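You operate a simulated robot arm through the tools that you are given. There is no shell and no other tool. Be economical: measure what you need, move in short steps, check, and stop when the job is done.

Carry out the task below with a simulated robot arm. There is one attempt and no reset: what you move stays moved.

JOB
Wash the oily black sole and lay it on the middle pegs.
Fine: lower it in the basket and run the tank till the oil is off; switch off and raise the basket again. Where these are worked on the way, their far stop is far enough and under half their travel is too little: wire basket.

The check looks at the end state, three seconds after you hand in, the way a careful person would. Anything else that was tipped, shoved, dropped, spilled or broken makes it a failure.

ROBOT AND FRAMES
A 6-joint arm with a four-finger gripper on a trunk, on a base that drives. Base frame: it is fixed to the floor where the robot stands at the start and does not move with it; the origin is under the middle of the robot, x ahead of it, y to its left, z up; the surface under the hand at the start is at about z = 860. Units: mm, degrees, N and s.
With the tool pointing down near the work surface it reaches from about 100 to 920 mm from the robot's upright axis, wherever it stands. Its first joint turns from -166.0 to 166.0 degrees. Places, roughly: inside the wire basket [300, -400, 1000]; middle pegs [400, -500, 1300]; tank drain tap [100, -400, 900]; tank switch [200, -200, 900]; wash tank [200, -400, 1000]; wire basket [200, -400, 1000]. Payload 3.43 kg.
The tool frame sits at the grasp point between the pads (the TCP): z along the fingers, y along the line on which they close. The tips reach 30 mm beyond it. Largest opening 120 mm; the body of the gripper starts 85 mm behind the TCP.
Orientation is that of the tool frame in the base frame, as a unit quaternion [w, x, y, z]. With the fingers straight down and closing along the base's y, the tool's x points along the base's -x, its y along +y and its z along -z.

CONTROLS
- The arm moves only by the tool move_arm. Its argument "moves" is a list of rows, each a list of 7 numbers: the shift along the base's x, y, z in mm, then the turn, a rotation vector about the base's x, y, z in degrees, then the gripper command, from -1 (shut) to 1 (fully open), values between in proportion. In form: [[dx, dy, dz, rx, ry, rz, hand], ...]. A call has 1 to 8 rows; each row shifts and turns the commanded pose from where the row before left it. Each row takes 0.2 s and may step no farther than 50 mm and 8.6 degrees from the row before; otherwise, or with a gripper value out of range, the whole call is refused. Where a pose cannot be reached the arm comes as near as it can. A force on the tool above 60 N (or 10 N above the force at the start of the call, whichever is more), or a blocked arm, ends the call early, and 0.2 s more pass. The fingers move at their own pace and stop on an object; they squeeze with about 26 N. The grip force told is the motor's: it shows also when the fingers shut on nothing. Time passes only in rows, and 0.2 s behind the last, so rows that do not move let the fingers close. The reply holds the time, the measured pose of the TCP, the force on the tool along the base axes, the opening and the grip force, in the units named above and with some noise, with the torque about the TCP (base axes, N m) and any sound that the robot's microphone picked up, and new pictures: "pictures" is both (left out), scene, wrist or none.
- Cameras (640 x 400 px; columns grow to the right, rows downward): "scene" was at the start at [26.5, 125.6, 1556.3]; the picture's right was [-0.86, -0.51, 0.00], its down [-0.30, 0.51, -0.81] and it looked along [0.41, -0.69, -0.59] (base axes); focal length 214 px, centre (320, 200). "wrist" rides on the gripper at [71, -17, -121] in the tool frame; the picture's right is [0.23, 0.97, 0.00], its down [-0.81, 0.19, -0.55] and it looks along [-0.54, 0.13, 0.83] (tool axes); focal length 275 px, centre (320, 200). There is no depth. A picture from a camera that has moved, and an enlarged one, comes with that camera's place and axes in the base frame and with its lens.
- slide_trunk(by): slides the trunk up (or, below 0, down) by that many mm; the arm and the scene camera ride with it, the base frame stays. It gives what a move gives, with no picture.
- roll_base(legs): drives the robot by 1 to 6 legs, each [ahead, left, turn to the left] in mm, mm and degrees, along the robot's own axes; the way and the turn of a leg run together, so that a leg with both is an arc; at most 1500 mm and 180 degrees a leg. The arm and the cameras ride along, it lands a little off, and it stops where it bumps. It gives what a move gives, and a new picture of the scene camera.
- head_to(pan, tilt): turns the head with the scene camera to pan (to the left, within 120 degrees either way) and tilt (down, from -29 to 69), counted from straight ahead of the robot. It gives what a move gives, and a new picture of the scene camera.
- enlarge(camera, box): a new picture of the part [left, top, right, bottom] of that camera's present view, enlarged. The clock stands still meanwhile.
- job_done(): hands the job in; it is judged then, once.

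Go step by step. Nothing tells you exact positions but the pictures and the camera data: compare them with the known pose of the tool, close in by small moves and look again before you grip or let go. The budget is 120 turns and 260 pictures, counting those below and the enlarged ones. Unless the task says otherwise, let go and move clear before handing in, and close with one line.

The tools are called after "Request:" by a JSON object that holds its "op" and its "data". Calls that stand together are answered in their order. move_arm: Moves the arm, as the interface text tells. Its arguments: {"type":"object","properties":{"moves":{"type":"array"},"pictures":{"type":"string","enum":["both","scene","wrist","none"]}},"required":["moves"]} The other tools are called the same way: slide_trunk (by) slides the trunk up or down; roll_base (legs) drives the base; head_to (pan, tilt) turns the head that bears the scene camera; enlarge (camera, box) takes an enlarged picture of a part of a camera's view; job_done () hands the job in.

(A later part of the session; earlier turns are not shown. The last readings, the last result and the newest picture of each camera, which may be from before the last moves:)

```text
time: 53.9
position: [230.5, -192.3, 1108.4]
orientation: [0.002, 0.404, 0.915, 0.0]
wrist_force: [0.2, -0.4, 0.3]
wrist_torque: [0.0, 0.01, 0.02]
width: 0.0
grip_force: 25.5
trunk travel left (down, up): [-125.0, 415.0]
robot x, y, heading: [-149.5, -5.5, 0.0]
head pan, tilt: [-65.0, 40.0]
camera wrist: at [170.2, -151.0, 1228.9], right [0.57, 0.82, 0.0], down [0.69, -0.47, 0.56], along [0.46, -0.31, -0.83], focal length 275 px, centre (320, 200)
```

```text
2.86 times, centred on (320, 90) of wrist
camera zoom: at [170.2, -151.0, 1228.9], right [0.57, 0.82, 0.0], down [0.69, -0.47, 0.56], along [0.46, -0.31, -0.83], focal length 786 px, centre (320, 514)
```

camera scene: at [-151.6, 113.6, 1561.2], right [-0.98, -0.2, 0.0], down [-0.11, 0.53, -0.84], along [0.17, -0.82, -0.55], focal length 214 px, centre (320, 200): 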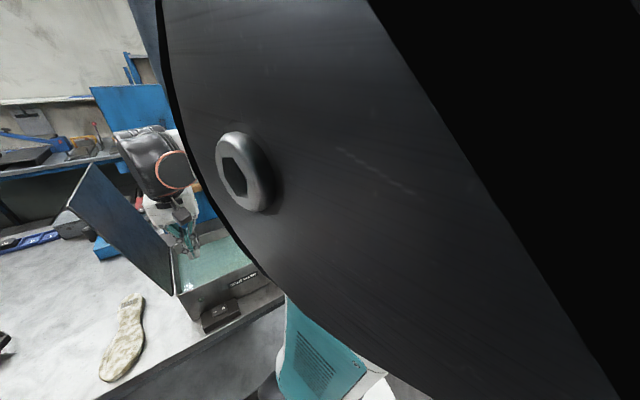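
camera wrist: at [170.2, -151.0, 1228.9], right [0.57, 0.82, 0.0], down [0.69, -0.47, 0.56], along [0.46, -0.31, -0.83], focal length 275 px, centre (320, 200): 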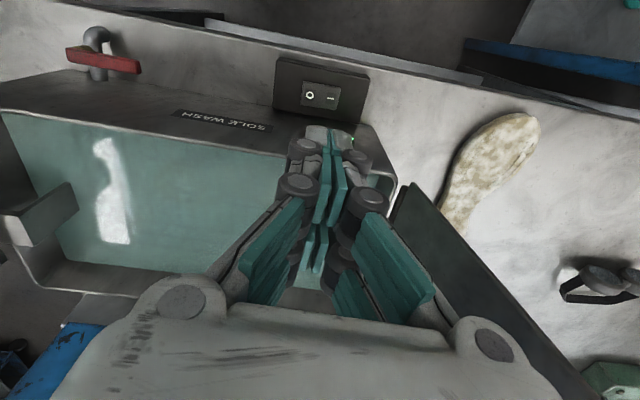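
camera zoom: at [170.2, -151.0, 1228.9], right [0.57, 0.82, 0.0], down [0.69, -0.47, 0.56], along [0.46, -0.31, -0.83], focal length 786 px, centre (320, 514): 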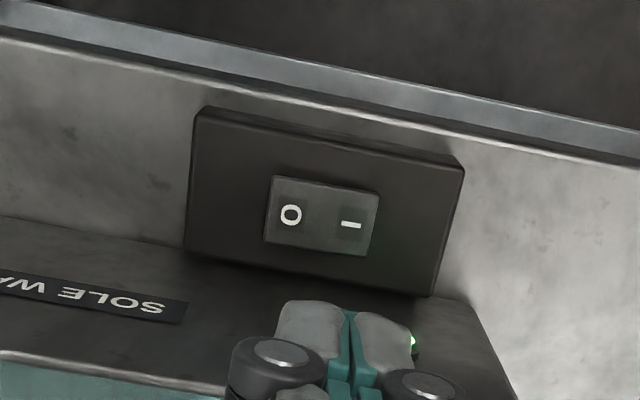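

The green lamp is glowing, so the tank is running. I'll move to where I can watch the sole while time passes.

Request:
{"op": "move_arm", "data": {"moves": [[-8, -15, 45, 0, 0, 0, -1], [-8, -15, 45, 0, 0, 0, -1], [0, -25, 40, 0, 0, 0, -1], [0, -25, 40, 0, 0, 0, -1], [0, -25, 0, 0, 0, 0, -1], [0, 0, 0, 0, 0, 0, -1], [0, 0, 0, 0, 0, 0, -1]], "pictures": "wrist"}}

Request:
{"op": "enlarge", "data": {"camera": "wrist", "box": [100, 20, 420, 200]}}

```text
time: 55.5
position: [217.2, -299.7, 1276.6]
orientation: [0.002, 0.405, 0.914, 0.0]
wrist_force: [-0.4, -0.5, 0.0]
wrist_torque: [-0.03, -0.01, 0.0]
width: 0.0
grip_force: 25.9
trunk travel left (down, up): [-125.0, 415.0]
robot x, y, heading: [-151.6, -1.1, 0.1]
head pan, tilt: [-65.0, 40.0]
camera wrist: at [155.6, -258.3, 1398.5], right [0.57, 0.82, 0.0], down [0.69, -0.47, 0.56], along [0.46, -0.31, -0.83], focal length 275 px, centre (320, 200)
```

wrist: 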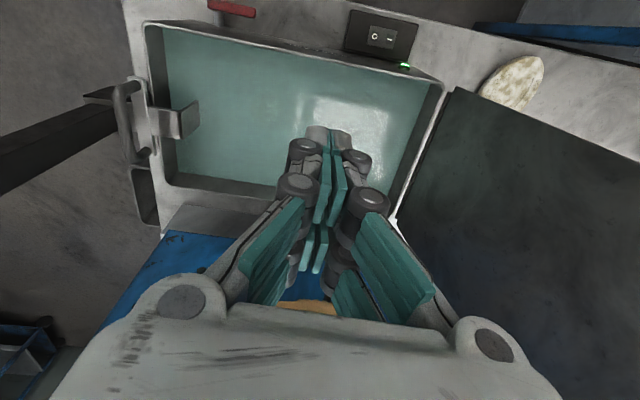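

```text
2.00 times, centred on (260, 110) of wrist
camera zoom: at [155.6, -258.3, 1398.5], right [0.57, 0.82, 0.0], down [0.69, -0.47, 0.56], along [0.46, -0.31, -0.83], focal length 551 px, centre (440, 380)
```

zoom: 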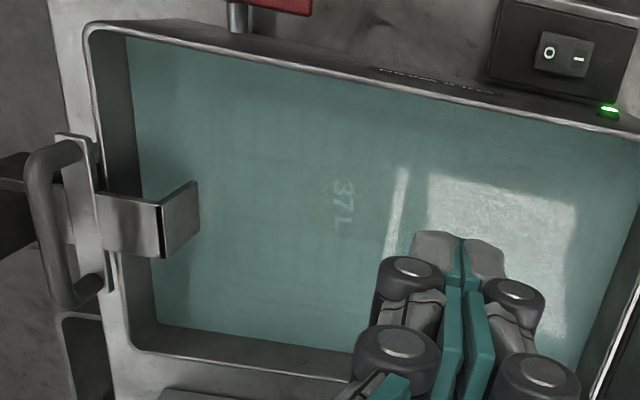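

The lamp is lit and 37 L is visible under the liquid. I'll wait and watch.

Request:
{"op": "move_arm", "data": {"moves": [[0, 0, 0, 0, 0, 0, -1], [0, 0, 0, 0, 0, 0, -1], [0, 0, 0, 0, 0, 0, -1], [0, 0, 0, 0, 0, 0, -1], [0, 0, 0, 0, 0, 0, -1], [0, 0, 0, 0, 0, 0, -1], [0, 0, 0, 0, 0, 0, -1], [0, 0, 0, 0, 0, 0, -1]], "pictures": "none"}}

Request:
{"op": "move_arm", "data": {"moves": [[0, 0, 0, 0, 0, 0, -1], [0, 0, 0, 0, 0, 0, -1], [0, 0, 0, 0, 0, 0, -1], [0, 0, 0, 0, 0, 0, -1], [0, 0, 0, 0, 0, 0, -1], [0, 0, 0, 0, 0, 0, -1], [0, 0, 0, 0, 0, 0, -1], [0, 0, 0, 0, 0, 0, -1]], "pictures": "none"}}

Request:
{"op": "move_arm", "data": {"moves": [[0, 0, 0, 0, 0, 0, -1], [0, 0, 0, 0, 0, 0, -1], [0, 0, 0, 0, 0, 0, -1], [0, 0, 0, 0, 0, 0, -1], [0, 0, 0, 0, 0, 0, -1], [0, 0, 0, 0, 0, 0, -1], [0, 0, 0, 0, 0, 0, -1], [0, 0, 0, 0, 0, 0, -1]], "pictures": "none"}}

Request:
{"op": "enlarge", "data": {"camera": "wrist", "box": [100, 20, 420, 200]}}

```text
time: 57.3
position: [217.4, -299.1, 1277.3]
orientation: [0.002, 0.405, 0.914, 0.0]
wrist_force: [0.4, 0.5, 0.4]
wrist_torque: [0.04, 0.01, 0.03]
width: 0.3
grip_force: 25.8
trunk travel left (down, up): [-125.0, 415.0]
robot x, y, heading: [-150.7, -2.5, -0.1]
head pan, tilt: [-65.0, 40.0]
```

```text
time: 59.1
position: [217.2, -298.7, 1277.3]
orientation: [0.003, 0.405, 0.914, 0.0]
wrist_force: [-0.1, -0.9, -0.4]
wrist_torque: [-0.03, 0.01, 0.0]
width: 0.3
grip_force: 25.9
trunk travel left (down, up): [-125.0, 415.0]
robot x, y, heading: [-151.9, -0.2, 0.2]
head pan, tilt: [-65.0, 40.0]
```

```text
time: 60.9
position: [216.6, -299.5, 1277.7]
orientation: [0.002, 0.405, 0.914, 0.001]
wrist_force: [0.1, -0.5, 0.2]
wrist_torque: [0.02, 0.0, -0.03]
width: 0.3
grip_force: 26.0
trunk travel left (down, up): [-125.0, 415.0]
robot x, y, heading: [-150.4, -2.3, -0.1]
head pan, tilt: [-65.0, 40.0]
```

```text
2.00 times, centred on (260, 110) of wrist
camera zoom: at [156.1, -258.6, 1398.3], right [0.57, 0.82, 0.0], down [0.69, -0.47, 0.56], along [0.46, -0.31, -0.83], focal length 551 px, centre (440, 380)
```

zoom: 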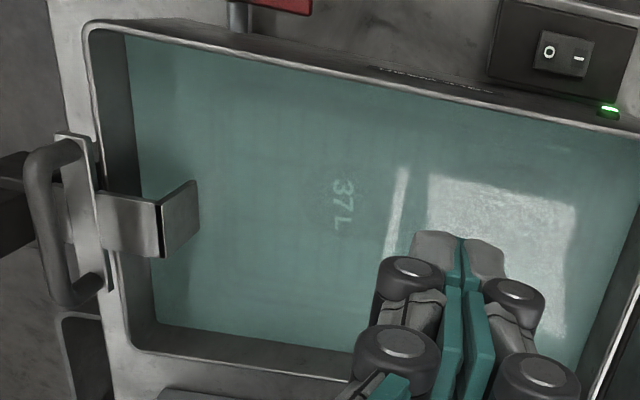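

Request:
{"op": "move_arm", "data": {"moves": [[0, 0, 0, 0, 0, 0, -1], [0, 0, 0, 0, 0, 0, -1], [0, 0, 0, 0, 0, 0, -1], [0, 0, 0, 0, 0, 0, -1], [0, 0, 0, 0, 0, 0, -1], [0, 0, 0, 0, 0, 0, -1], [0, 0, 0, 0, 0, 0, -1], [0, 0, 0, 0, 0, 0, -1]], "pictures": "none"}}

Request:
{"op": "move_arm", "data": {"moves": [[0, 0, 0, 0, 0, 0, -1], [0, 0, 0, 0, 0, 0, -1], [0, 0, 0, 0, 0, 0, -1], [0, 0, 0, 0, 0, 0, -1], [0, 0, 0, 0, 0, 0, -1], [0, 0, 0, 0, 0, 0, -1], [0, 0, 0, 0, 0, 0, -1], [0, 0, 0, 0, 0, 0, -1]], "pictures": "none"}}

Request:
{"op": "move_arm", "data": {"moves": [[0, 0, 0, 0, 0, 0, -1], [0, 0, 0, 0, 0, 0, -1], [0, 0, 0, 0, 0, 0, -1], [0, 0, 0, 0, 0, 0, -1], [0, 0, 0, 0, 0, 0, -1], [0, 0, 0, 0, 0, 0, -1], [0, 0, 0, 0, 0, 0, -1], [0, 0, 0, 0, 0, 0, -1]], "pictures": "none"}}

Request:
{"op": "move_arm", "data": {"moves": [[0, 0, 0, 0, 0, 0, -1], [0, 0, 0, 0, 0, 0, -1], [0, 0, 0, 0, 0, 0, -1], [0, 0, 0, 0, 0, 0, -1], [0, 0, 0, 0, 0, 0, -1], [0, 0, 0, 0, 0, 0, -1], [0, 0, 0, 0, 0, 0, -1], [0, 0, 0, 0, 0, 0, -1]], "pictures": "none"}}

Request:
{"op": "enlarge", "data": {"camera": "wrist", "box": [150, 30, 310, 190]}}

```text
time: 62.7
position: [216.5, -300.2, 1277.1]
orientation: [0.002, 0.405, 0.914, 0.0]
wrist_force: [-0.3, 0.3, 0.3]
wrist_torque: [-0.01, -0.02, 0.04]
width: 0.0
grip_force: 26.0
trunk travel left (down, up): [-125.0, 415.0]
robot x, y, heading: [-151.9, -0.0, -0.3]
head pan, tilt: [-65.0, 40.0]
```

```text
time: 64.5
position: [216.7, -299.8, 1277.8]
orientation: [0.003, 0.405, 0.914, -0.001]
wrist_force: [0.8, -0.1, 0.8]
wrist_torque: [0.02, 0.04, -0.01]
width: 0.1
grip_force: 26.1
trunk travel left (down, up): [-125.0, 415.0]
robot x, y, heading: [-153.2, -0.2, -0.1]
head pan, tilt: [-65.0, 40.0]
```

```text
time: 66.3
position: [217.5, -297.9, 1275.8]
orientation: [0.001, 0.405, 0.914, 0.0]
wrist_force: [-0.4, -0.1, 0.3]
wrist_torque: [-0.03, 0.0, -0.04]
width: 0.1
grip_force: 25.6
trunk travel left (down, up): [-125.0, 415.0]
robot x, y, heading: [-153.4, -2.1, -0.1]
head pan, tilt: [-65.0, 40.0]
```

```text
time: 68.1
position: [217.7, -298.7, 1276.9]
orientation: [0.001, 0.405, 0.914, 0.0]
wrist_force: [0.6, 0.0, -0.2]
wrist_torque: [-0.01, 0.04, -0.01]
width: 0.0
grip_force: 25.9
trunk travel left (down, up): [-125.0, 415.0]
robot x, y, heading: [-152.4, -1.4, -0.0]
head pan, tilt: [-65.0, 40.0]
```

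```text
2.50 times, centred on (230, 110) of wrist
camera zoom: at [156.1, -258.6, 1398.3], right [0.57, 0.82, 0.0], down [0.69, -0.47, 0.56], along [0.46, -0.31, -0.83], focal length 688 px, centre (545, 425)
```

zoom: 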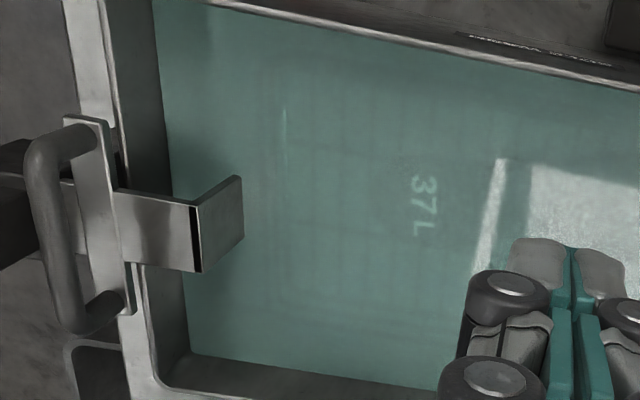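

The olive tint looks fainter, though it's hard to judge under the liquid. I'll wait a bit more before switching off.

Request:
{"op": "move_arm", "data": {"moves": [[0, 0, 0, 0, 0, 0, -1], [0, 0, 0, 0, 0, 0, -1], [0, 0, 0, 0, 0, 0, -1], [0, 0, 0, 0, 0, 0, -1], [0, 0, 0, 0, 0, 0, -1], [0, 0, 0, 0, 0, 0, -1], [0, 0, 0, 0, 0, 0, -1], [0, 0, 0, 0, 0, 0, -1]], "pictures": "none"}}

Request:
{"op": "move_arm", "data": {"moves": [[0, 0, 0, 0, 0, 0, -1], [0, 0, 0, 0, 0, 0, -1], [0, 0, 0, 0, 0, 0, -1], [0, 0, 0, 0, 0, 0, -1], [0, 0, 0, 0, 0, 0, -1], [0, 0, 0, 0, 0, 0, -1], [0, 0, 0, 0, 0, 0, -1], [0, 0, 0, 0, 0, 0, -1]], "pictures": "none"}}

Request:
{"op": "move_arm", "data": {"moves": [[0, 0, 0, 0, 0, 0, -1], [0, 0, 0, 0, 0, 0, -1], [0, 0, 0, 0, 0, 0, -1], [0, 0, 0, 0, 0, 0, -1], [0, 0, 0, 0, 0, 0, -1], [0, 0, 0, 0, 0, 0, -1], [0, 0, 0, 0, 0, 0, -1], [0, 0, 0, 0, 0, 0, -1]], "pictures": "none"}}

Request:
{"op": "move_arm", "data": {"moves": [[0, 0, 0, 0, 0, 0, -1], [0, 0, 0, 0, 0, 0, -1], [0, 0, 0, 0, 0, 0, -1], [0, 0, 0, 0, 0, 0, -1], [0, 0, 0, 0, 0, 0, -1], [0, 0, 0, 0, 0, 0, -1], [0, 0, 0, 0, 0, 0, -1], [0, 0, 0, 0, 0, 0, -1]], "pictures": "none"}}

Request:
{"op": "enlarge", "data": {"camera": "wrist", "box": [150, 30, 310, 190]}}

```text
time: 69.9
position: [216.2, -300.9, 1278.2]
orientation: [0.002, 0.405, 0.914, 0.0]
wrist_force: [-0.8, 0.4, 0.0]
wrist_torque: [-0.01, 0.01, -0.01]
width: 0.1
grip_force: 26.2
trunk travel left (down, up): [-125.0, 415.0]
robot x, y, heading: [-151.9, -0.2, -0.2]
head pan, tilt: [-65.0, 40.0]
```

```text
time: 71.7
position: [217.4, -300.1, 1277.7]
orientation: [0.002, 0.406, 0.914, 0.001]
wrist_force: [-0.3, 0.0, -0.1]
wrist_torque: [0.02, 0.0, 0.01]
width: 0.2
grip_force: 25.3
trunk travel left (down, up): [-125.0, 415.0]
robot x, y, heading: [-154.2, 2.1, -0.1]
head pan, tilt: [-65.0, 40.0]
```

```text
time: 73.5
position: [216.7, -298.7, 1276.5]
orientation: [0.002, 0.404, 0.915, 0.0]
wrist_force: [-0.4, 0.3, 1.1]
wrist_torque: [0.0, -0.01, 0.0]
width: 0.1
grip_force: 26.1
trunk travel left (down, up): [-125.0, 415.0]
robot x, y, heading: [-154.7, 2.0, 0.1]
head pan, tilt: [-65.0, 40.0]
```

```text
time: 75.3
position: [216.6, -300.1, 1277.3]
orientation: [0.002, 0.405, 0.914, 0.0]
wrist_force: [-0.2, 0.0, -0.4]
wrist_torque: [0.01, 0.01, -0.01]
width: 0.0
grip_force: 26.2
trunk travel left (down, up): [-125.0, 415.0]
robot x, y, heading: [-151.6, -0.6, 0.1]
head pan, tilt: [-65.0, 40.0]
```

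```text
2.50 times, centred on (230, 110) of wrist
camera zoom: at [156.1, -258.6, 1398.3], right [0.57, 0.82, 0.0], down [0.69, -0.47, 0.56], along [0.46, -0.31, -0.83], focal length 688 px, centre (545, 425)
```

zoom: 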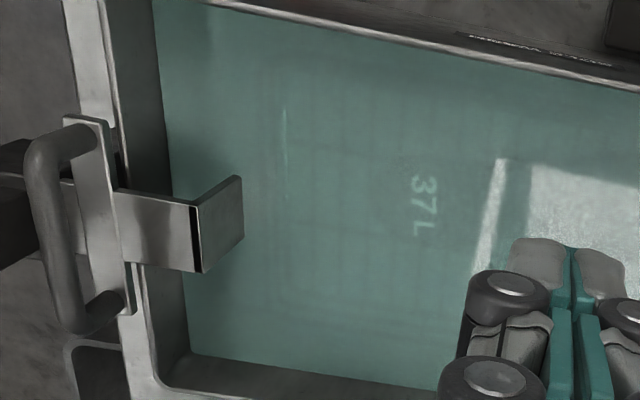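

Nothing has changed since the last look, so the wash looks finished. Now I'll press the O half at about (223,-200).

Request:
{"op": "move_arm", "data": {"moves": [[0, 34, 0, 0, 0, 0, -1], [3, 33, -20, 0, 0, 0, -1], [3, 33, -30, 0, 0, 0, -1], [0, 0, -50, 0, 0, 0, -1], [0, 0, -50, 0, 0, 0, -1], [0, 0, -50, 0, 0, 0, -1], [0, 0, -50, 0, 0, 0, -1], [0, 0, -50, 0, 0, 0, -1]], "pictures": "wrist"}}

```text
time: 77.1
position: [219.6, -200.4, 977.9]
orientation: [0.001, 0.405, 0.914, 0.0]
wrist_force: [-0.4, -0.5, 0.3]
wrist_torque: [0.0, 0.01, 0.01]
width: 0.0
grip_force: 25.4
trunk travel left (down, up): [-125.0, 415.0]
robot x, y, heading: [-151.2, -1.5, -0.1]
head pan, tilt: [-65.0, 40.0]
camera wrist: at [160.0, -159.6, 1098.2], right [0.57, 0.82, 0.0], down [0.69, -0.47, 0.56], along [0.46, -0.31, -0.83], focal length 275 px, centre (320, 200)
```

wrist: 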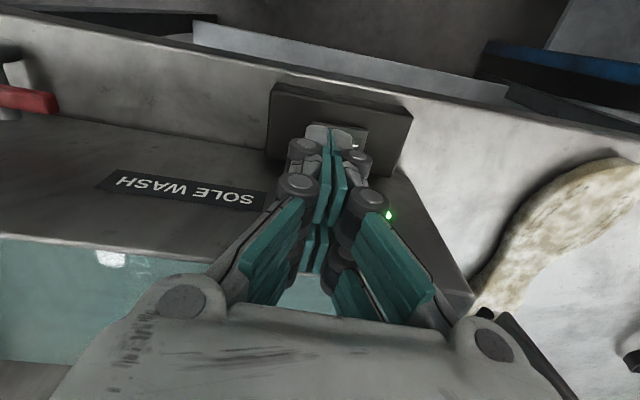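

Request:
{"op": "move_arm", "data": {"moves": [[3, 0, -20, 0, 0, 0, -1], [0, 0, -20, 0, 0, 0, -1], [0, 0, -6, 0, 0, 0, -1]], "pictures": "none"}}

Request:
{"op": "move_arm", "data": {"moves": [[0, 0, -4, 0, 0, 0, -1], [0, 0, -3, 0, 0, 0, -1], [0, 0, -3, 0, 0, 0, -1], [0, 0, -3, 0, 0, 0, -1]], "pictures": "none"}}

```text
time: 77.9
position: [224.9, -199.6, 931.1]
orientation: [0.003, 0.405, 0.914, 0.0]
wrist_force: [0.5, 0.0, 0.7]
wrist_torque: [0.01, -0.03, -0.01]
width: 0.0
grip_force: 25.5
trunk travel left (down, up): [-125.0, 415.0]
robot x, y, heading: [-151.2, 0.1, -0.1]
head pan, tilt: [-65.0, 40.0]
```

```text
time: 78.8
position: [223.0, -200.1, 924.6]
orientation: [0.004, 0.405, 0.914, 0.0]
wrist_force: [-1.8, -0.9, 54.6]
wrist_torque: [0.37, -0.12, 0.01]
width: 0.0
grip_force: 25.9
trunk travel left (down, up): [-125.0, 415.0]
robot x, y, heading: [-149.4, -0.5, 0.0]
head pan, tilt: [-65.0, 40.0]
stopped in row 4: the force on the tool passed its limit at 74 N (the readings are from after the stop); the commanded pose is now the measured one
```

Pressed. I'll lift and check the lamp.

Request:
{"op": "move_arm", "data": {"moves": [[0, 0, 10, 0, 0, 0, -1], [0, 0, 30, 0, 0, 0, -1], [0, 0, 50, 0, 0, 0, -1], [0, 0, 50, 0, 0, 0, -1], [0, 0, 50, 0, 0, 0, -1], [0, 0, 50, 0, 0, 0, -1], [0, -30, 40, 0, 0, 0, -1], [0, -30, 40, 0, 0, 0, -1]], "pictures": "wrist"}}

Request:
{"op": "enlarge", "data": {"camera": "wrist", "box": [260, 10, 460, 140]}}

```text
time: 80.6
position: [225.7, -261.5, 1242.7]
orientation: [0.003, 0.405, 0.915, 0.0]
wrist_force: [0.0, 0.5, -0.5]
wrist_torque: [0.02, 0.0, 0.01]
width: 0.0
grip_force: 26.0
trunk travel left (down, up): [-125.0, 415.0]
robot x, y, heading: [-149.0, 4.0, 0.1]
head pan, tilt: [-65.0, 40.0]
camera wrist: at [164.1, -221.2, 1364.0], right [0.57, 0.82, 0.0], down [0.68, -0.47, 0.56], along [0.46, -0.31, -0.83], focal length 275 px, centre (320, 200)
```

wrist: 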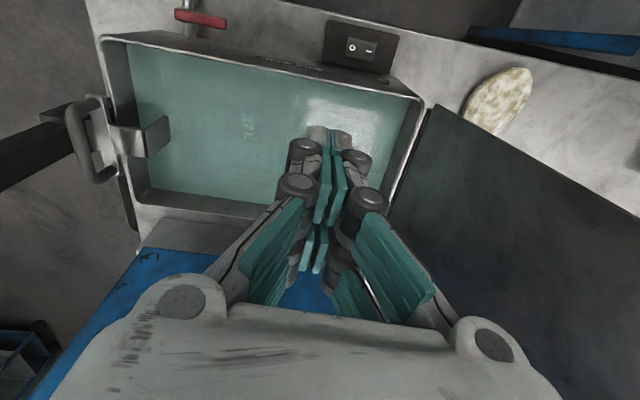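

```text
3.08 times, centred on (360, 75) of wrist
camera zoom: at [164.1, -221.2, 1364.0], right [0.57, 0.82, 0.0], down [0.68, -0.47, 0.56], along [0.46, -0.31, -0.83], focal length 847 px, centre (197, 585)
```

zoom: 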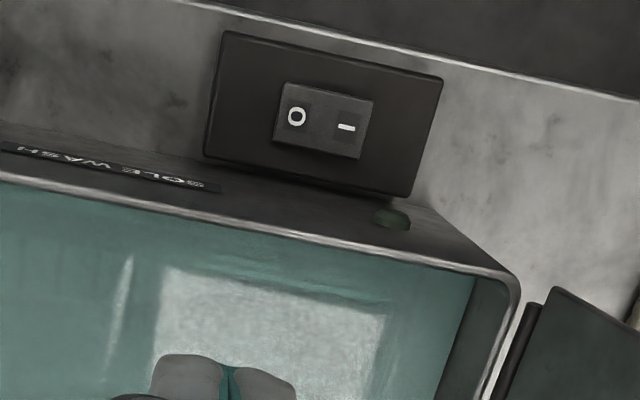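

The lamp is off. Now back to the handle with the same lean, to raise the basket.

Request:
{"op": "move_arm", "data": {"moves": [[-11, -42, 0, -4.75, 5.2, 0, -0.3], [-11, -42, 0, -4.75, 5.2, 0, -0.3], [-11, -42, -10, -4.75, 5.2, 0, -0.3], [-11, -42, -15, -4.75, 5.2, 0, -0.3], [-11, -41, -20, -4.75, 5.2, 0, -0.3], [-1, 0, -20, 0, 0, 0, -0.3]], "pictures": "wrist"}}

```text
time: 82.0
position: [169.3, -469.9, 1177.4]
orientation: [-0.119, 0.385, 0.872, -0.277]
wrist_force: [-0.3, -1.1, -0.8]
wrist_torque: [0.02, 0.01, -0.02]
width: 41.8
grip_force: 0.0
trunk travel left (down, up): [-125.0, 415.0]
robot x, y, heading: [-150.2, -0.1, 0.2]
head pan, tilt: [-65.0, 40.0]
camera wrist: at [161.5, -379.8, 1285.6], right [0.43, 0.7, -0.56], down [0.9, -0.28, 0.35], along [0.09, -0.65, -0.75], focal length 275 px, centre (320, 200)
```

wrist: 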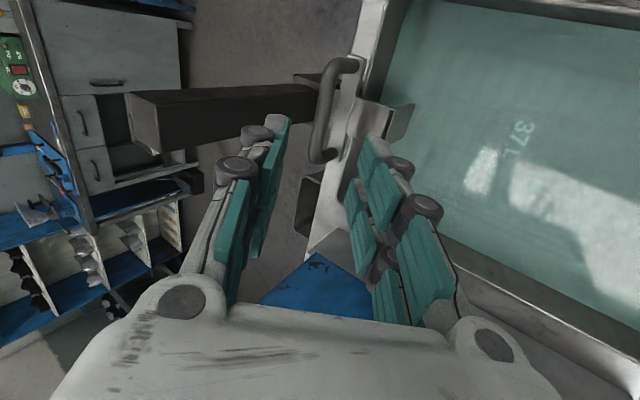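

Request:
{"op": "move_arm", "data": {"moves": [[-13.6, -12.3, -27.8, 0, 0, 0, -0.3], [-13.6, -12.3, -27.8, 0, 0, 0, -0.3], [-13.6, -12.3, -27.8, 0, 0, 0, -0.3], [-8.5, -7.5, -17, 0, 0, 0, -0.3]], "pictures": "wrist"}}

```text
time: 83.0
position: [121.2, -512.8, 1076.1]
orientation: [-0.119, 0.384, 0.872, -0.277]
wrist_force: [3.8, 1.6, 1.5]
wrist_torque: [-0.05, 0.02, 0.09]
width: 41.5
grip_force: 0.0
trunk travel left (down, up): [-125.0, 415.0]
robot x, y, heading: [-151.1, 1.1, 0.1]
head pan, tilt: [-65.0, 40.0]
camera wrist: at [113.5, -423.2, 1185.1], right [0.43, 0.71, -0.56], down [0.9, -0.28, 0.35], along [0.09, -0.65, -0.75], focal length 275 px, centre (320, 200)
```

wrist: 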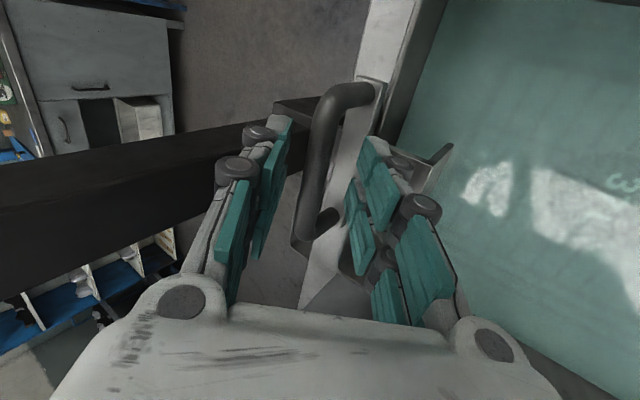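

The bar is between the fingers. I'll go a few millimetres more, close, and lift.

Request:
{"op": "move_arm", "data": {"moves": [[-2.5, -2.5, -7, 0, 0, 0, -0.35], [0, 0, 0, 0, 0, 0, -1], [0, 0, 0, 0, 0, 0, -1]], "pictures": "none"}}

Request:
{"op": "move_arm", "data": {"moves": [[0, 0, 10, 0, 0, 0, -1], [0, 0, 10, 0, 0, 0, -1], [0, 0, 10, 0, 0, 0, -1]], "pictures": "wrist"}}

```text
time: 83.8
position: [116.1, -516.3, 1070.4]
orientation: [-0.12, 0.385, 0.872, -0.278]
wrist_force: [-10.5, -26.4, 29.2]
wrist_torque: [0.61, 1.44, 1.7]
width: 14.6
grip_force: 44.8
trunk travel left (down, up): [-125.0, 415.0]
robot x, y, heading: [-152.4, 1.2, 0.0]
head pan, tilt: [-65.0, 40.0]
```

```text
time: 84.6
position: [115.7, -517.6, 1097.2]
orientation: [-0.12, 0.385, 0.873, -0.276]
wrist_force: [-18.9, -19.3, -3.0]
wrist_torque: [0.77, 1.19, 1.58]
width: 14.3
grip_force: 44.9
trunk travel left (down, up): [-125.0, 415.0]
robot x, y, heading: [-151.0, -5.5, 0.0]
head pan, tilt: [-65.0, 40.0]
camera wrist: at [108.5, -427.8, 1207.1], right [0.44, 0.71, -0.56], down [0.9, -0.28, 0.35], along [0.09, -0.65, -0.75], focal length 275 px, centre (320, 200)
```

wrist: 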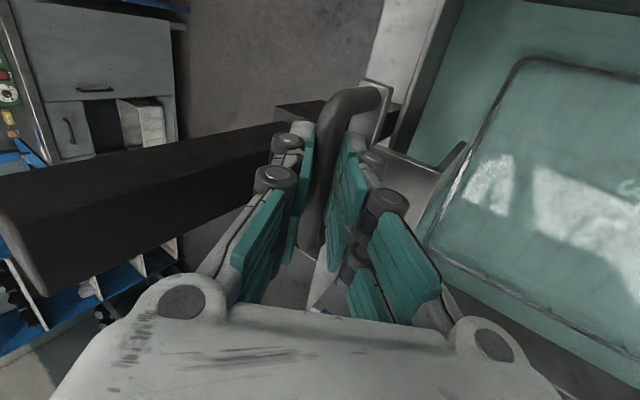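

The basket is rising. I'll ease the side load and continue to the upper stop.

Request:
{"op": "move_arm", "data": {"moves": [[1, 1, 10, 0, 0, 0, -1], [0, 0, 10, 0, 0, 0, -1], [0, 0, 10, 0, 0, 0, -1], [0, 0, 10, 0, 0, 0, -1]], "pictures": "none"}}

Request:
{"op": "move_arm", "data": {"moves": [[0, 0, 10, 0, 0, 0, -1], [0, 0, 10, 0, 0, 0, -1], [0, 0, 8, 0, 0, 0, -1], [0, 0, 8, 0, 0, 0, -1]], "pictures": "wrist"}}

```text
time: 85.6
position: [117.4, -516.4, 1139.6]
orientation: [-0.119, 0.385, 0.873, -0.275]
wrist_force: [-26.9, -16.3, -2.4]
wrist_torque: [0.93, 1.4, 1.41]
width: 14.1
grip_force: 45.2
trunk travel left (down, up): [-125.0, 415.0]
robot x, y, heading: [-154.2, 2.8, 0.1]
head pan, tilt: [-65.0, 40.0]
```

```text
time: 86.6
position: [117.7, -516.6, 1173.8]
orientation: [-0.119, 0.386, 0.873, -0.274]
wrist_force: [-24.4, -6.8, -21.3]
wrist_torque: [0.79, 0.95, 1.54]
width: 14.5
grip_force: 44.6
trunk travel left (down, up): [-125.0, 415.0]
robot x, y, heading: [-147.7, -0.8, 0.4]
head pan, tilt: [-65.0, 40.0]
camera wrist: at [110.4, -427.5, 1283.3], right [0.44, 0.71, -0.56], down [0.9, -0.28, 0.35], along [0.09, -0.65, -0.75], focal length 275 px, centre (320, 200)
```

wrist: 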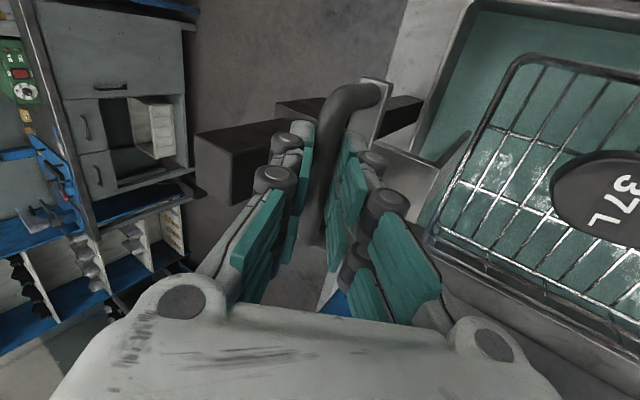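

The sole is now clean and black. The force suggests the upper stop, so I'll push a little more to confirm and then release.

Request:
{"op": "move_arm", "data": {"moves": [[0, 0, 4, 0, 0, 0, -1], [0, 0, 4, 0, 0, 0, -1]], "pictures": "none"}}

Request:
{"op": "move_arm", "data": {"moves": [[0, 0, 0, 0, 0, 0, -0.3], [0, 0, 0, 0, 0, 0, -0.3], [8.4, 7.7, 16.4, 0, 0, 0, -0.3], [12.6, 11.5, 24.6, 0, 0, 0, -0.3], [16.8, 15.4, 33, 0, 0, 0, -0.3], [16.8, 15.4, 33, 0, 0, 0, -0.3]], "pictures": "wrist"}}

```text
time: 87.2
position: [122.9, -515.9, 1182.2]
orientation: [-0.118, 0.384, 0.874, -0.274]
wrist_force: [0.8, 10.9, -47.7]
wrist_torque: [1.36, 0.23, 1.64]
width: 15.1
grip_force: 44.8
trunk travel left (down, up): [-125.0, 415.0]
robot x, y, heading: [-149.5, -0.7, 0.1]
head pan, tilt: [-65.0, 40.0]
```

```text
time: 88.6
position: [175.0, -466.1, 1289.8]
orientation: [-0.12, 0.386, 0.872, -0.276]
wrist_force: [0.0, 0.5, 0.1]
wrist_torque: [0.0, 0.02, 0.0]
width: 41.8
grip_force: 0.1
trunk travel left (down, up): [-125.0, 415.0]
robot x, y, heading: [-152.3, -3.8, 0.1]
head pan, tilt: [-65.0, 40.0]
camera wrist: at [166.8, -376.5, 1398.0], right [0.44, 0.7, -0.56], down [0.9, -0.28, 0.35], along [0.09, -0.65, -0.75], focal length 275 px, centre (320, 200)
```

wrist: 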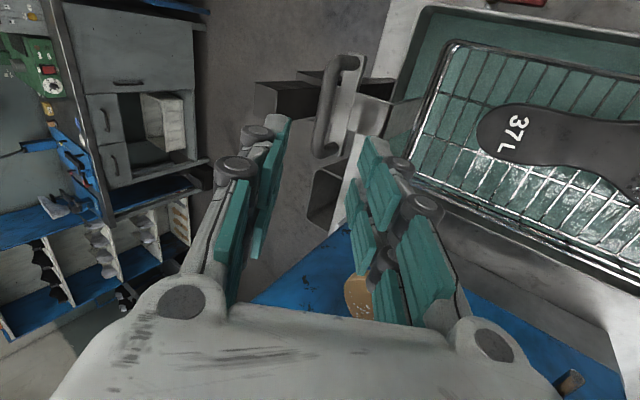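

The basket is back at its upper stop and the sole is clean. I'll straighten up, turn the hand and go above the sole to pick it out.

Request:
{"op": "move_arm", "data": {"moves": [[10, 12, 10, 4.75, -5.2, 0, 0.6], [10, 12, 10, 4.75, -5.2, 0, 0.6], [10, 12, 10, 4.75, -5.2, 0, 0.6], [10, 12, 10, 4.75, -5.2, 0, 0.6], [10, 12, 0, 4.75, -5.2, 0, 0.6], [10, 13, 0, 0, 0, -8.2, 0.6], [10, 13, 0, 0, 0, -8.2, 0.6], [10, 13, 0, 0, 0, -8.2, 0.6]], "pictures": "none"}}

Request:
{"op": "move_arm", "data": {"moves": [[6, 13, 0, 0, 0, -8.2, 0.6], [6, 13, 0, 0, 0, -8.2, 0.6], [0, 0, 0, 0, 0, -8.2, 0.6], [0, 0, 0, 0, 0, -8.2, 0.6], [0, 0, 0, 0, 0, -8.2, 0.6], [0, 0, 0, 0, 0, -8.2, 0.6], [0, 0, 0, 0, 0, -8.2, 0.6], [0, 0, 0, 0, 0, -8.2, 0.6]], "pictures": "wrist"}}

```text
time: 90.4
position: [252.5, -366.0, 1332.1]
orientation: [0.003, 0.591, 0.806, -0.001]
wrist_force: [-0.2, 0.2, -0.2]
wrist_torque: [0.01, 0.01, 0.0]
width: 96.1
grip_force: 0.1
trunk travel left (down, up): [-125.0, 415.0]
robot x, y, heading: [-150.7, -1.8, 0.1]
head pan, tilt: [-65.0, 40.0]
```

```text
time: 92.2
position: [264.7, -340.3, 1330.9]
orientation: [0.002, 0.934, 0.357, -0.002]
wrist_force: [0.0, -0.2, 0.3]
wrist_torque: [0.01, 0.02, -0.02]
width: 95.7
grip_force: 0.0
trunk travel left (down, up): [-125.0, 415.0]
robot x, y, heading: [-151.8, 2.4, -0.0]
head pan, tilt: [-65.0, 40.0]
camera wrist: at [307.7, -279.9, 1452.4], right [0.82, -0.57, 0.0], down [-0.47, -0.68, 0.56], along [-0.32, -0.46, -0.83], focal length 275 px, centre (320, 200)
```

wrist: 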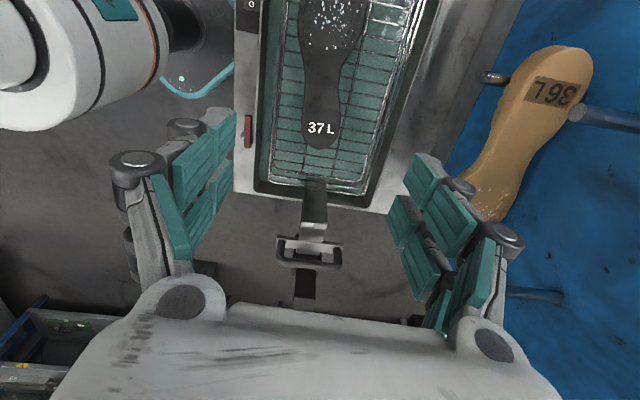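

The sole is in the raised basket with its heel near (192,-449) and the grip point near (257,-350). I'll turn 5°, lean the hand 15° along the sole so the camera will clear the top pegs later, and lower.

Request:
{"op": "move_arm", "data": {"moves": [[-4, -5, -40, 0, 0, 4.9, 0.6], [-4, -5, -40, 5.46, -5.14, 0, 0.6], [0, 0, -40, 5.46, -5.14, 0, 0.6], [0, 0, -45, 0, 0, 0, 0.6], [0, 0, -45, 0, 0, 0, 0.6]], "pictures": "wrist"}}

```text
time: 93.4
position: [259.1, -350.8, 1120.4]
orientation: [-0.049, 0.91, 0.394, 0.119]
wrist_force: [0.2, 0.5, 0.0]
wrist_torque: [-0.01, -0.02, 0.02]
width: 95.8
grip_force: 0.2
trunk travel left (down, up): [-125.0, 415.0]
robot x, y, heading: [-151.0, -0.2, -0.1]
head pan, tilt: [-65.0, 40.0]
camera wrist: at [271.8, -312.1, 1256.0], right [0.86, -0.5, 0.06], down [-0.49, -0.81, 0.33], along [-0.12, -0.31, -0.94], focal length 275 px, centre (320, 200)
```

wrist: 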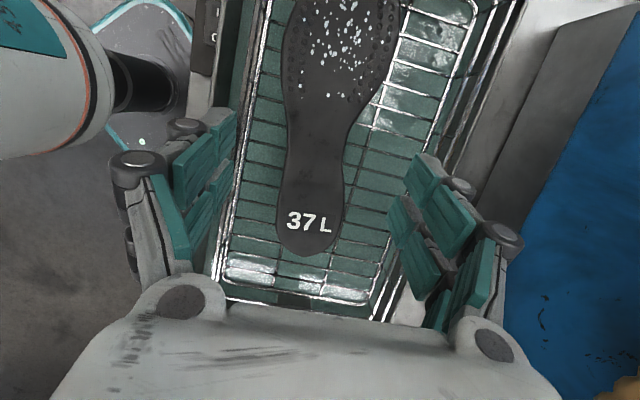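

Sole and fingers are well aligned. I'll shift a few millimetres toward the heel and descend to grip height.

Request:
{"op": "move_arm", "data": {"moves": [[-6, -9, -30, 0, 0, 0, 0.45], [0, 0, -30, 0, 0, 0, 0.45], [0, 0, -20, 0, 0, 0, 0.45]], "pictures": "wrist"}}

```text
time: 94.2
position: [252.4, -359.5, 1040.5]
orientation: [-0.049, 0.91, 0.394, 0.118]
wrist_force: [0.1, -1.4, 1.0]
wrist_torque: [0.04, 0.01, 0.03]
width: 86.8
grip_force: 0.1
trunk travel left (down, up): [-125.0, 415.0]
robot x, y, heading: [-148.3, 0.5, 0.0]
head pan, tilt: [-65.0, 40.0]
camera wrist: at [265.4, -320.2, 1176.5], right [0.86, -0.5, 0.06], down [-0.49, -0.81, 0.33], along [-0.12, -0.31, -0.94], focal length 275 px, centre (320, 200)
```

wrist: 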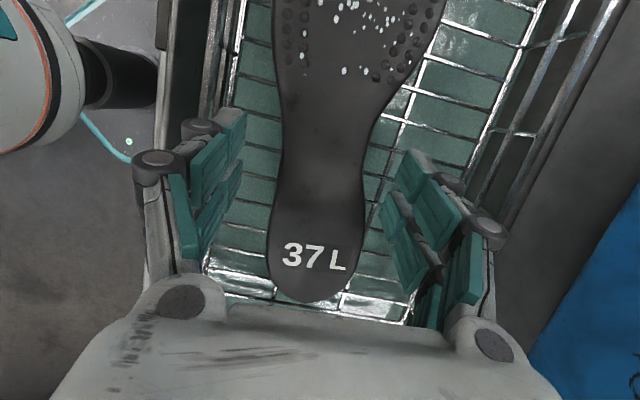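

Request:
{"op": "move_arm", "data": {"moves": [[0, 0, -12, 0, 0, 0, 0.45], [0, 0, -8, 0, 0, 0, 0.45], [0, 0, -4, 0, 0, 0, 0.45]], "pictures": "wrist"}}

```text
time: 95.0
position: [251.2, -359.7, 1016.6]
orientation: [-0.049, 0.91, 0.394, 0.118]
wrist_force: [1.8, -1.7, 1.7]
wrist_torque: [0.1, 0.07, -0.03]
width: 86.1
grip_force: 0.1
trunk travel left (down, up): [-125.0, 415.0]
robot x, y, heading: [-148.5, -0.5, -0.1]
head pan, tilt: [-65.0, 40.0]
camera wrist: at [265.2, -320.9, 1152.8], right [0.86, -0.5, 0.06], down [-0.49, -0.81, 0.33], along [-0.12, -0.31, -0.94], focal length 275 px, centre (320, 200)
```

wrist: 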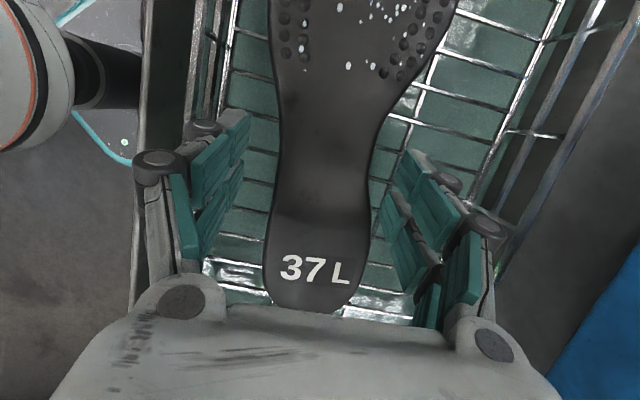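

Request:
{"op": "move_arm", "data": {"moves": [[0, 0, 0, 0, 0, 0, -1], [0, 0, 0, 0, 0, 0, -1], [0, 0, 0, 0, 0, 0, -1]], "pictures": "none"}}

Request:
{"op": "move_arm", "data": {"moves": [[0, 0, 8, 0, 0, 0, -1], [0, 0, 15, 0, 0, 0, -1], [0, 0, 20, 0, 0, 0, -1]], "pictures": "wrist"}}

```text
time: 95.8
position: [251.0, -359.7, 1017.6]
orientation: [-0.05, 0.91, 0.395, 0.118]
wrist_force: [-0.5, -0.1, 0.0]
wrist_torque: [-0.04, 0.04, -0.02]
width: 59.8
grip_force: 25.7
trunk travel left (down, up): [-125.0, 415.0]
robot x, y, heading: [-150.5, 0.2, 0.1]
head pan, tilt: [-65.0, 40.0]
```

```text
time: 96.6
position: [249.9, -360.1, 1060.2]
orientation: [-0.05, 0.91, 0.395, 0.118]
wrist_force: [0.4, 0.2, -0.8]
wrist_torque: [0.0, 0.05, 0.01]
width: 59.8
grip_force: 26.1
trunk travel left (down, up): [-125.0, 415.0]
robot x, y, heading: [-150.4, -0.0, 0.0]
head pan, tilt: [-65.0, 40.0]
camera wrist: at [264.4, -321.0, 1196.2], right [0.86, -0.5, 0.06], down [-0.49, -0.81, 0.33], along [-0.12, -0.31, -0.94], focal length 275 px, centre (320, 200)
```

wrist: 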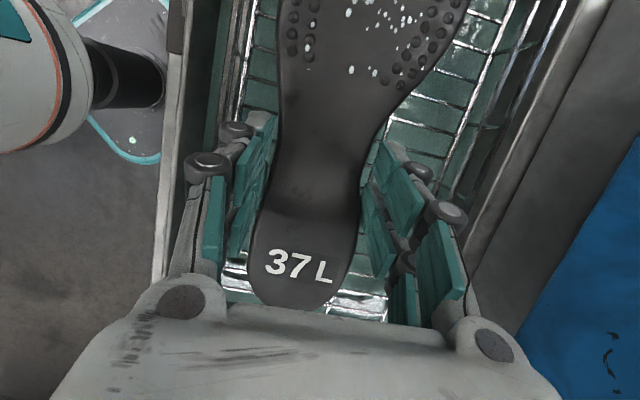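

The sole is gripped at its waist (59.8 mm) and happens to be aligned with u. I'll lift it to peg-insertion height, still in front of the pegs, and look.

Request:
{"op": "move_arm", "data": {"moves": [[0, 0, 46, 0, 0, 0, -1], [0, 0, 46, 0, 0, 0, -1], [-3, -3, 47, 0, 0, 0, -1], [-4, -3.5, 47, 0, 0, 0, -1], [-4, -3.5, 47, 0, 0, 0, -1], [-3.8, -3.5, 47, 0, 0, 0, -1]], "pictures": "both"}}

```text
time: 98.0
position: [238.8, -373.2, 1342.5]
orientation: [-0.05, 0.91, 0.395, 0.119]
wrist_force: [0.6, -0.3, -1.1]
wrist_torque: [-0.02, 0.03, 0.0]
width: 59.6
grip_force: 26.0
trunk travel left (down, up): [-125.0, 415.0]
robot x, y, heading: [-151.1, -2.5, -0.1]
head pan, tilt: [-65.0, 40.0]
camera scene: at [-133.4, 123.5, 1550.8], right [-0.91, -0.42, 0.0], down [-0.27, 0.58, -0.77], along [0.32, -0.69, -0.64], focal length 214 px, centre (320, 200)
camera wrist: at [251.5, -334.3, 1477.9], right [0.86, -0.5, 0.06], down [-0.49, -0.81, 0.33], along [-0.12, -0.31, -0.94], focal length 275 px, centre (320, 200)
```

scene: 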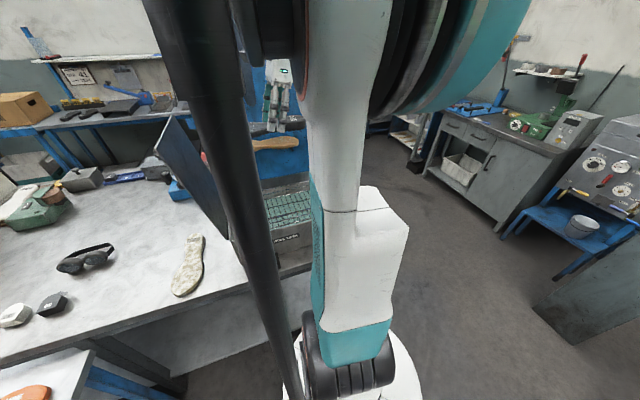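
wrist: 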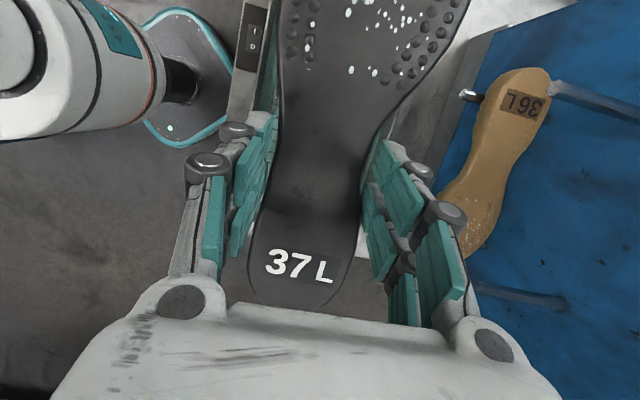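

Request:
{"op": "enlarge", "data": {"camera": "scene", "box": [220, 40, 340, 200]}}

Request:
{"op": "head_to", "data": {"pan": -35, "tilt": 28}}

```text
2.50 times, centred on (280, 120) of scene
camera zoom: at [-133.4, 123.5, 1550.8], right [-0.91, -0.42, 0.0], down [-0.27, 0.58, -0.77], along [0.32, -0.69, -0.64], focal length 536 px, centre (420, 400)
```

zoom: 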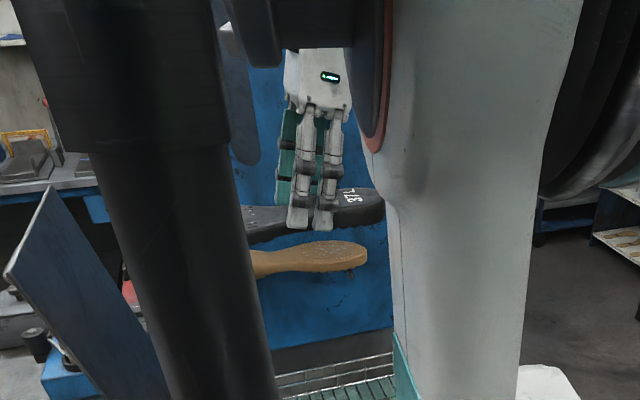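

```text
time: 98.9
position: [238.0, -373.8, 1340.2]
orientation: [-0.049, 0.91, 0.395, 0.117]
wrist_force: [0.0, 0.0, -1.0]
wrist_torque: [-0.03, 0.05, -0.01]
width: 59.9
grip_force: 25.9
trunk travel left (down, up): [-125.0, 415.0]
robot x, y, heading: [-151.6, -0.7, -0.5]
head pan, tilt: [-35.0, 28.0]
camera scene: at [-94.5, 148.1, 1569.2], right [-0.57, -0.82, 0.0], down [-0.38, 0.27, -0.88], along [0.72, -0.51, -0.47], focal length 214 px, centre (320, 200)
```

scene: 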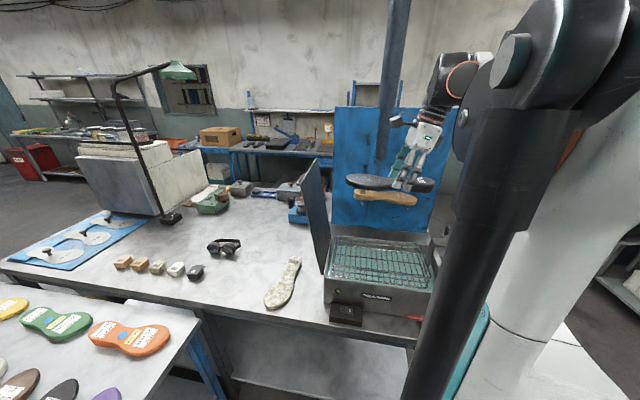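

This head position gives a clear view of the sole and pegs. Enlarging.

Request:
{"op": "enlarge", "data": {"camera": "scene", "box": [325, 90, 465, 240]}}

```text
2.67 times, centred on (395, 165) of scene
camera zoom: at [-94.5, 148.1, 1569.2], right [-0.57, -0.82, 0.0], down [-0.38, 0.27, -0.88], along [0.72, -0.51, -0.47], focal length 572 px, centre (120, 293)
```

zoom: 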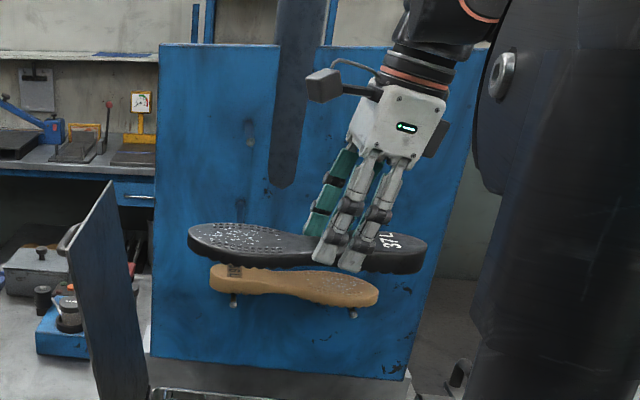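

The sole is level. I'll move it toward the board along +v and check where the edge reaches the peg tips.

Request:
{"op": "move_arm", "data": {"moves": [[27, -29.5, 0, 0, 0, 0, -1], [27, -29.5, 0, 0, 0, 0, -1], [13.5, -14.8, 0, 0, 0, 0, -1]], "pictures": "both"}}

Request:
{"op": "enlarge", "data": {"camera": "scene", "box": [325, 90, 465, 240]}}

```text
time: 99.7
position: [305.0, -447.2, 1339.6]
orientation: [-0.05, 0.91, 0.394, 0.119]
wrist_force: [-0.3, 0.2, -1.1]
wrist_torque: [-0.05, 0.04, 0.0]
width: 59.9
grip_force: 25.9
trunk travel left (down, up): [-125.0, 415.0]
robot x, y, heading: [-154.8, 1.3, -0.1]
head pan, tilt: [-35.0, 28.0]
camera scene: at [-94.3, 147.9, 1569.3], right [-0.57, -0.82, 0.0], down [-0.38, 0.27, -0.88], along [0.72, -0.51, -0.47], focal length 214 px, centre (320, 200)
camera wrist: at [318.1, -407.6, 1475.3], right [0.86, -0.5, 0.06], down [-0.49, -0.81, 0.33], along [-0.12, -0.31, -0.94], focal length 275 px, centre (320, 200)
```

scene: 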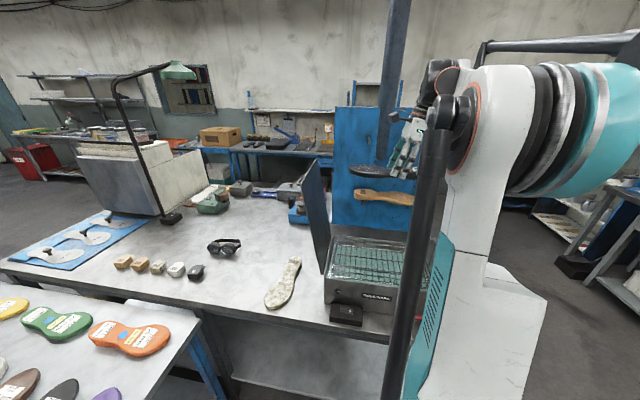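
wrist: 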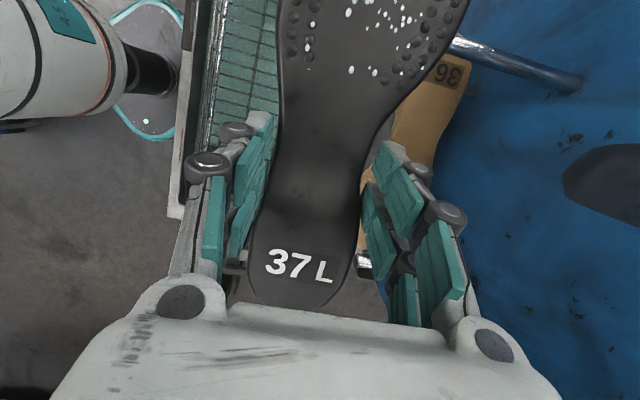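

```text
2.67 times, centred on (395, 165) of scene
camera zoom: at [-94.3, 147.9, 1569.3], right [-0.57, -0.82, 0.0], down [-0.38, 0.27, -0.88], along [0.72, -0.51, -0.47], focal length 572 px, centre (120, 293)
```

zoom: 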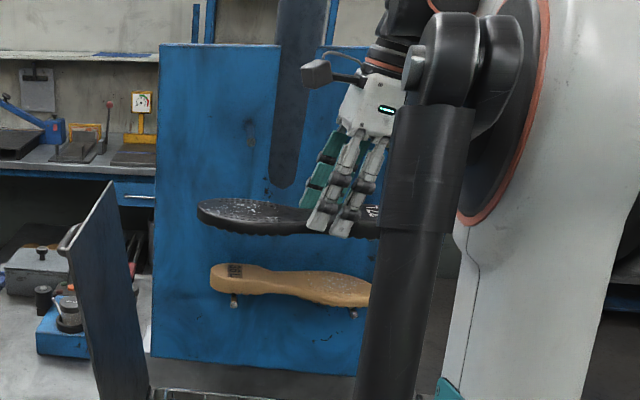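

The peg tips appear exactly where I predicted, with the middle pegs at z≈1272 and the board at v≈702. I'll move in over the pegs.

Request:
{"op": "move_arm", "data": {"moves": [[22, -24, 0, 0, 0, 0, -1], [22, -24, 0, 0, 0, 0, -1]], "pictures": "none"}}

Request:
{"op": "move_arm", "data": {"moves": [[20, -22, 0, 0, 0, 0, -1]], "pictures": "both"}}

Request:
{"op": "enlarge", "data": {"camera": "scene", "box": [325, 90, 465, 240]}}

```text
time: 100.3
position: [348.8, -495.4, 1337.6]
orientation: [-0.05, 0.91, 0.394, 0.117]
wrist_force: [0.6, 0.5, -2.3]
wrist_torque: [0.03, 0.03, 0.02]
width: 60.0
grip_force: 25.6
trunk travel left (down, up): [-125.0, 415.0]
robot x, y, heading: [-149.8, -1.4, -0.2]
head pan, tilt: [-35.0, 28.0]
```

```text
time: 100.7
position: [369.6, -517.1, 1337.0]
orientation: [-0.049, 0.91, 0.394, 0.118]
wrist_force: [-0.6, 1.4, -1.1]
wrist_torque: [-0.04, 0.01, 0.0]
width: 59.8
grip_force: 25.8
trunk travel left (down, up): [-125.0, 415.0]
robot x, y, heading: [-151.2, -0.5, 0.1]
head pan, tilt: [-35.0, 28.0]
camera scene: at [-94.0, 147.5, 1569.2], right [-0.57, -0.82, 0.0], down [-0.39, 0.27, -0.88], along [0.72, -0.51, -0.47], focal length 214 px, centre (320, 200)
camera wrist: at [382.9, -478.7, 1473.0], right [0.86, -0.5, 0.06], down [-0.49, -0.81, 0.33], along [-0.12, -0.31, -0.94], focal length 275 px, centre (320, 200)
```

scene: 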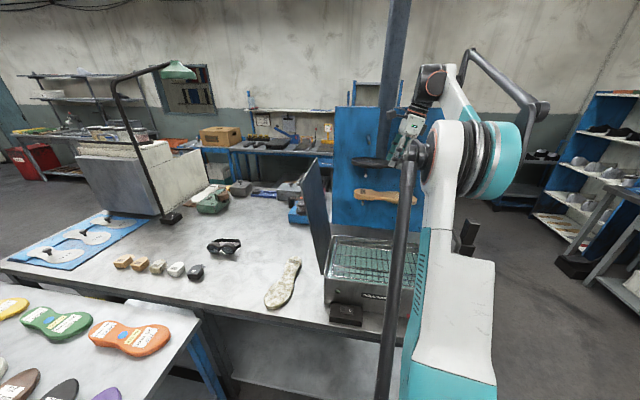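
wrist: 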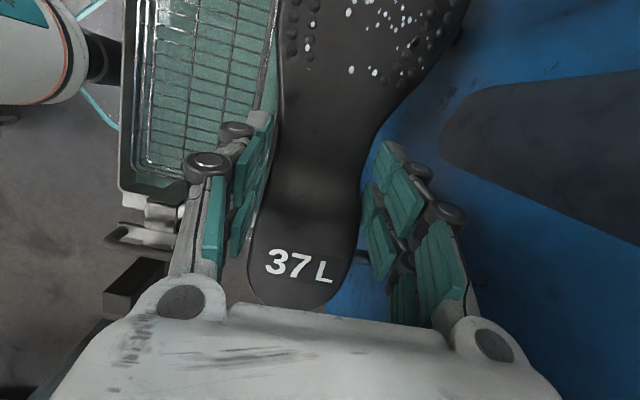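

```text
2.67 times, centred on (395, 165) of scene
camera zoom: at [-94.0, 147.5, 1569.2], right [-0.57, -0.82, 0.0], down [-0.39, 0.27, -0.88], along [0.72, -0.51, -0.47], focal length 572 px, centre (120, 293)
```

zoom: 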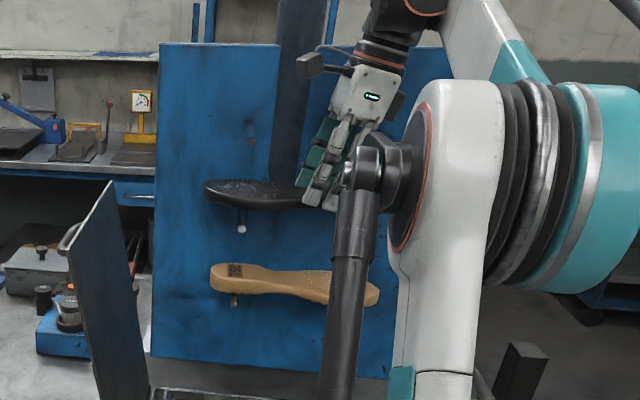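

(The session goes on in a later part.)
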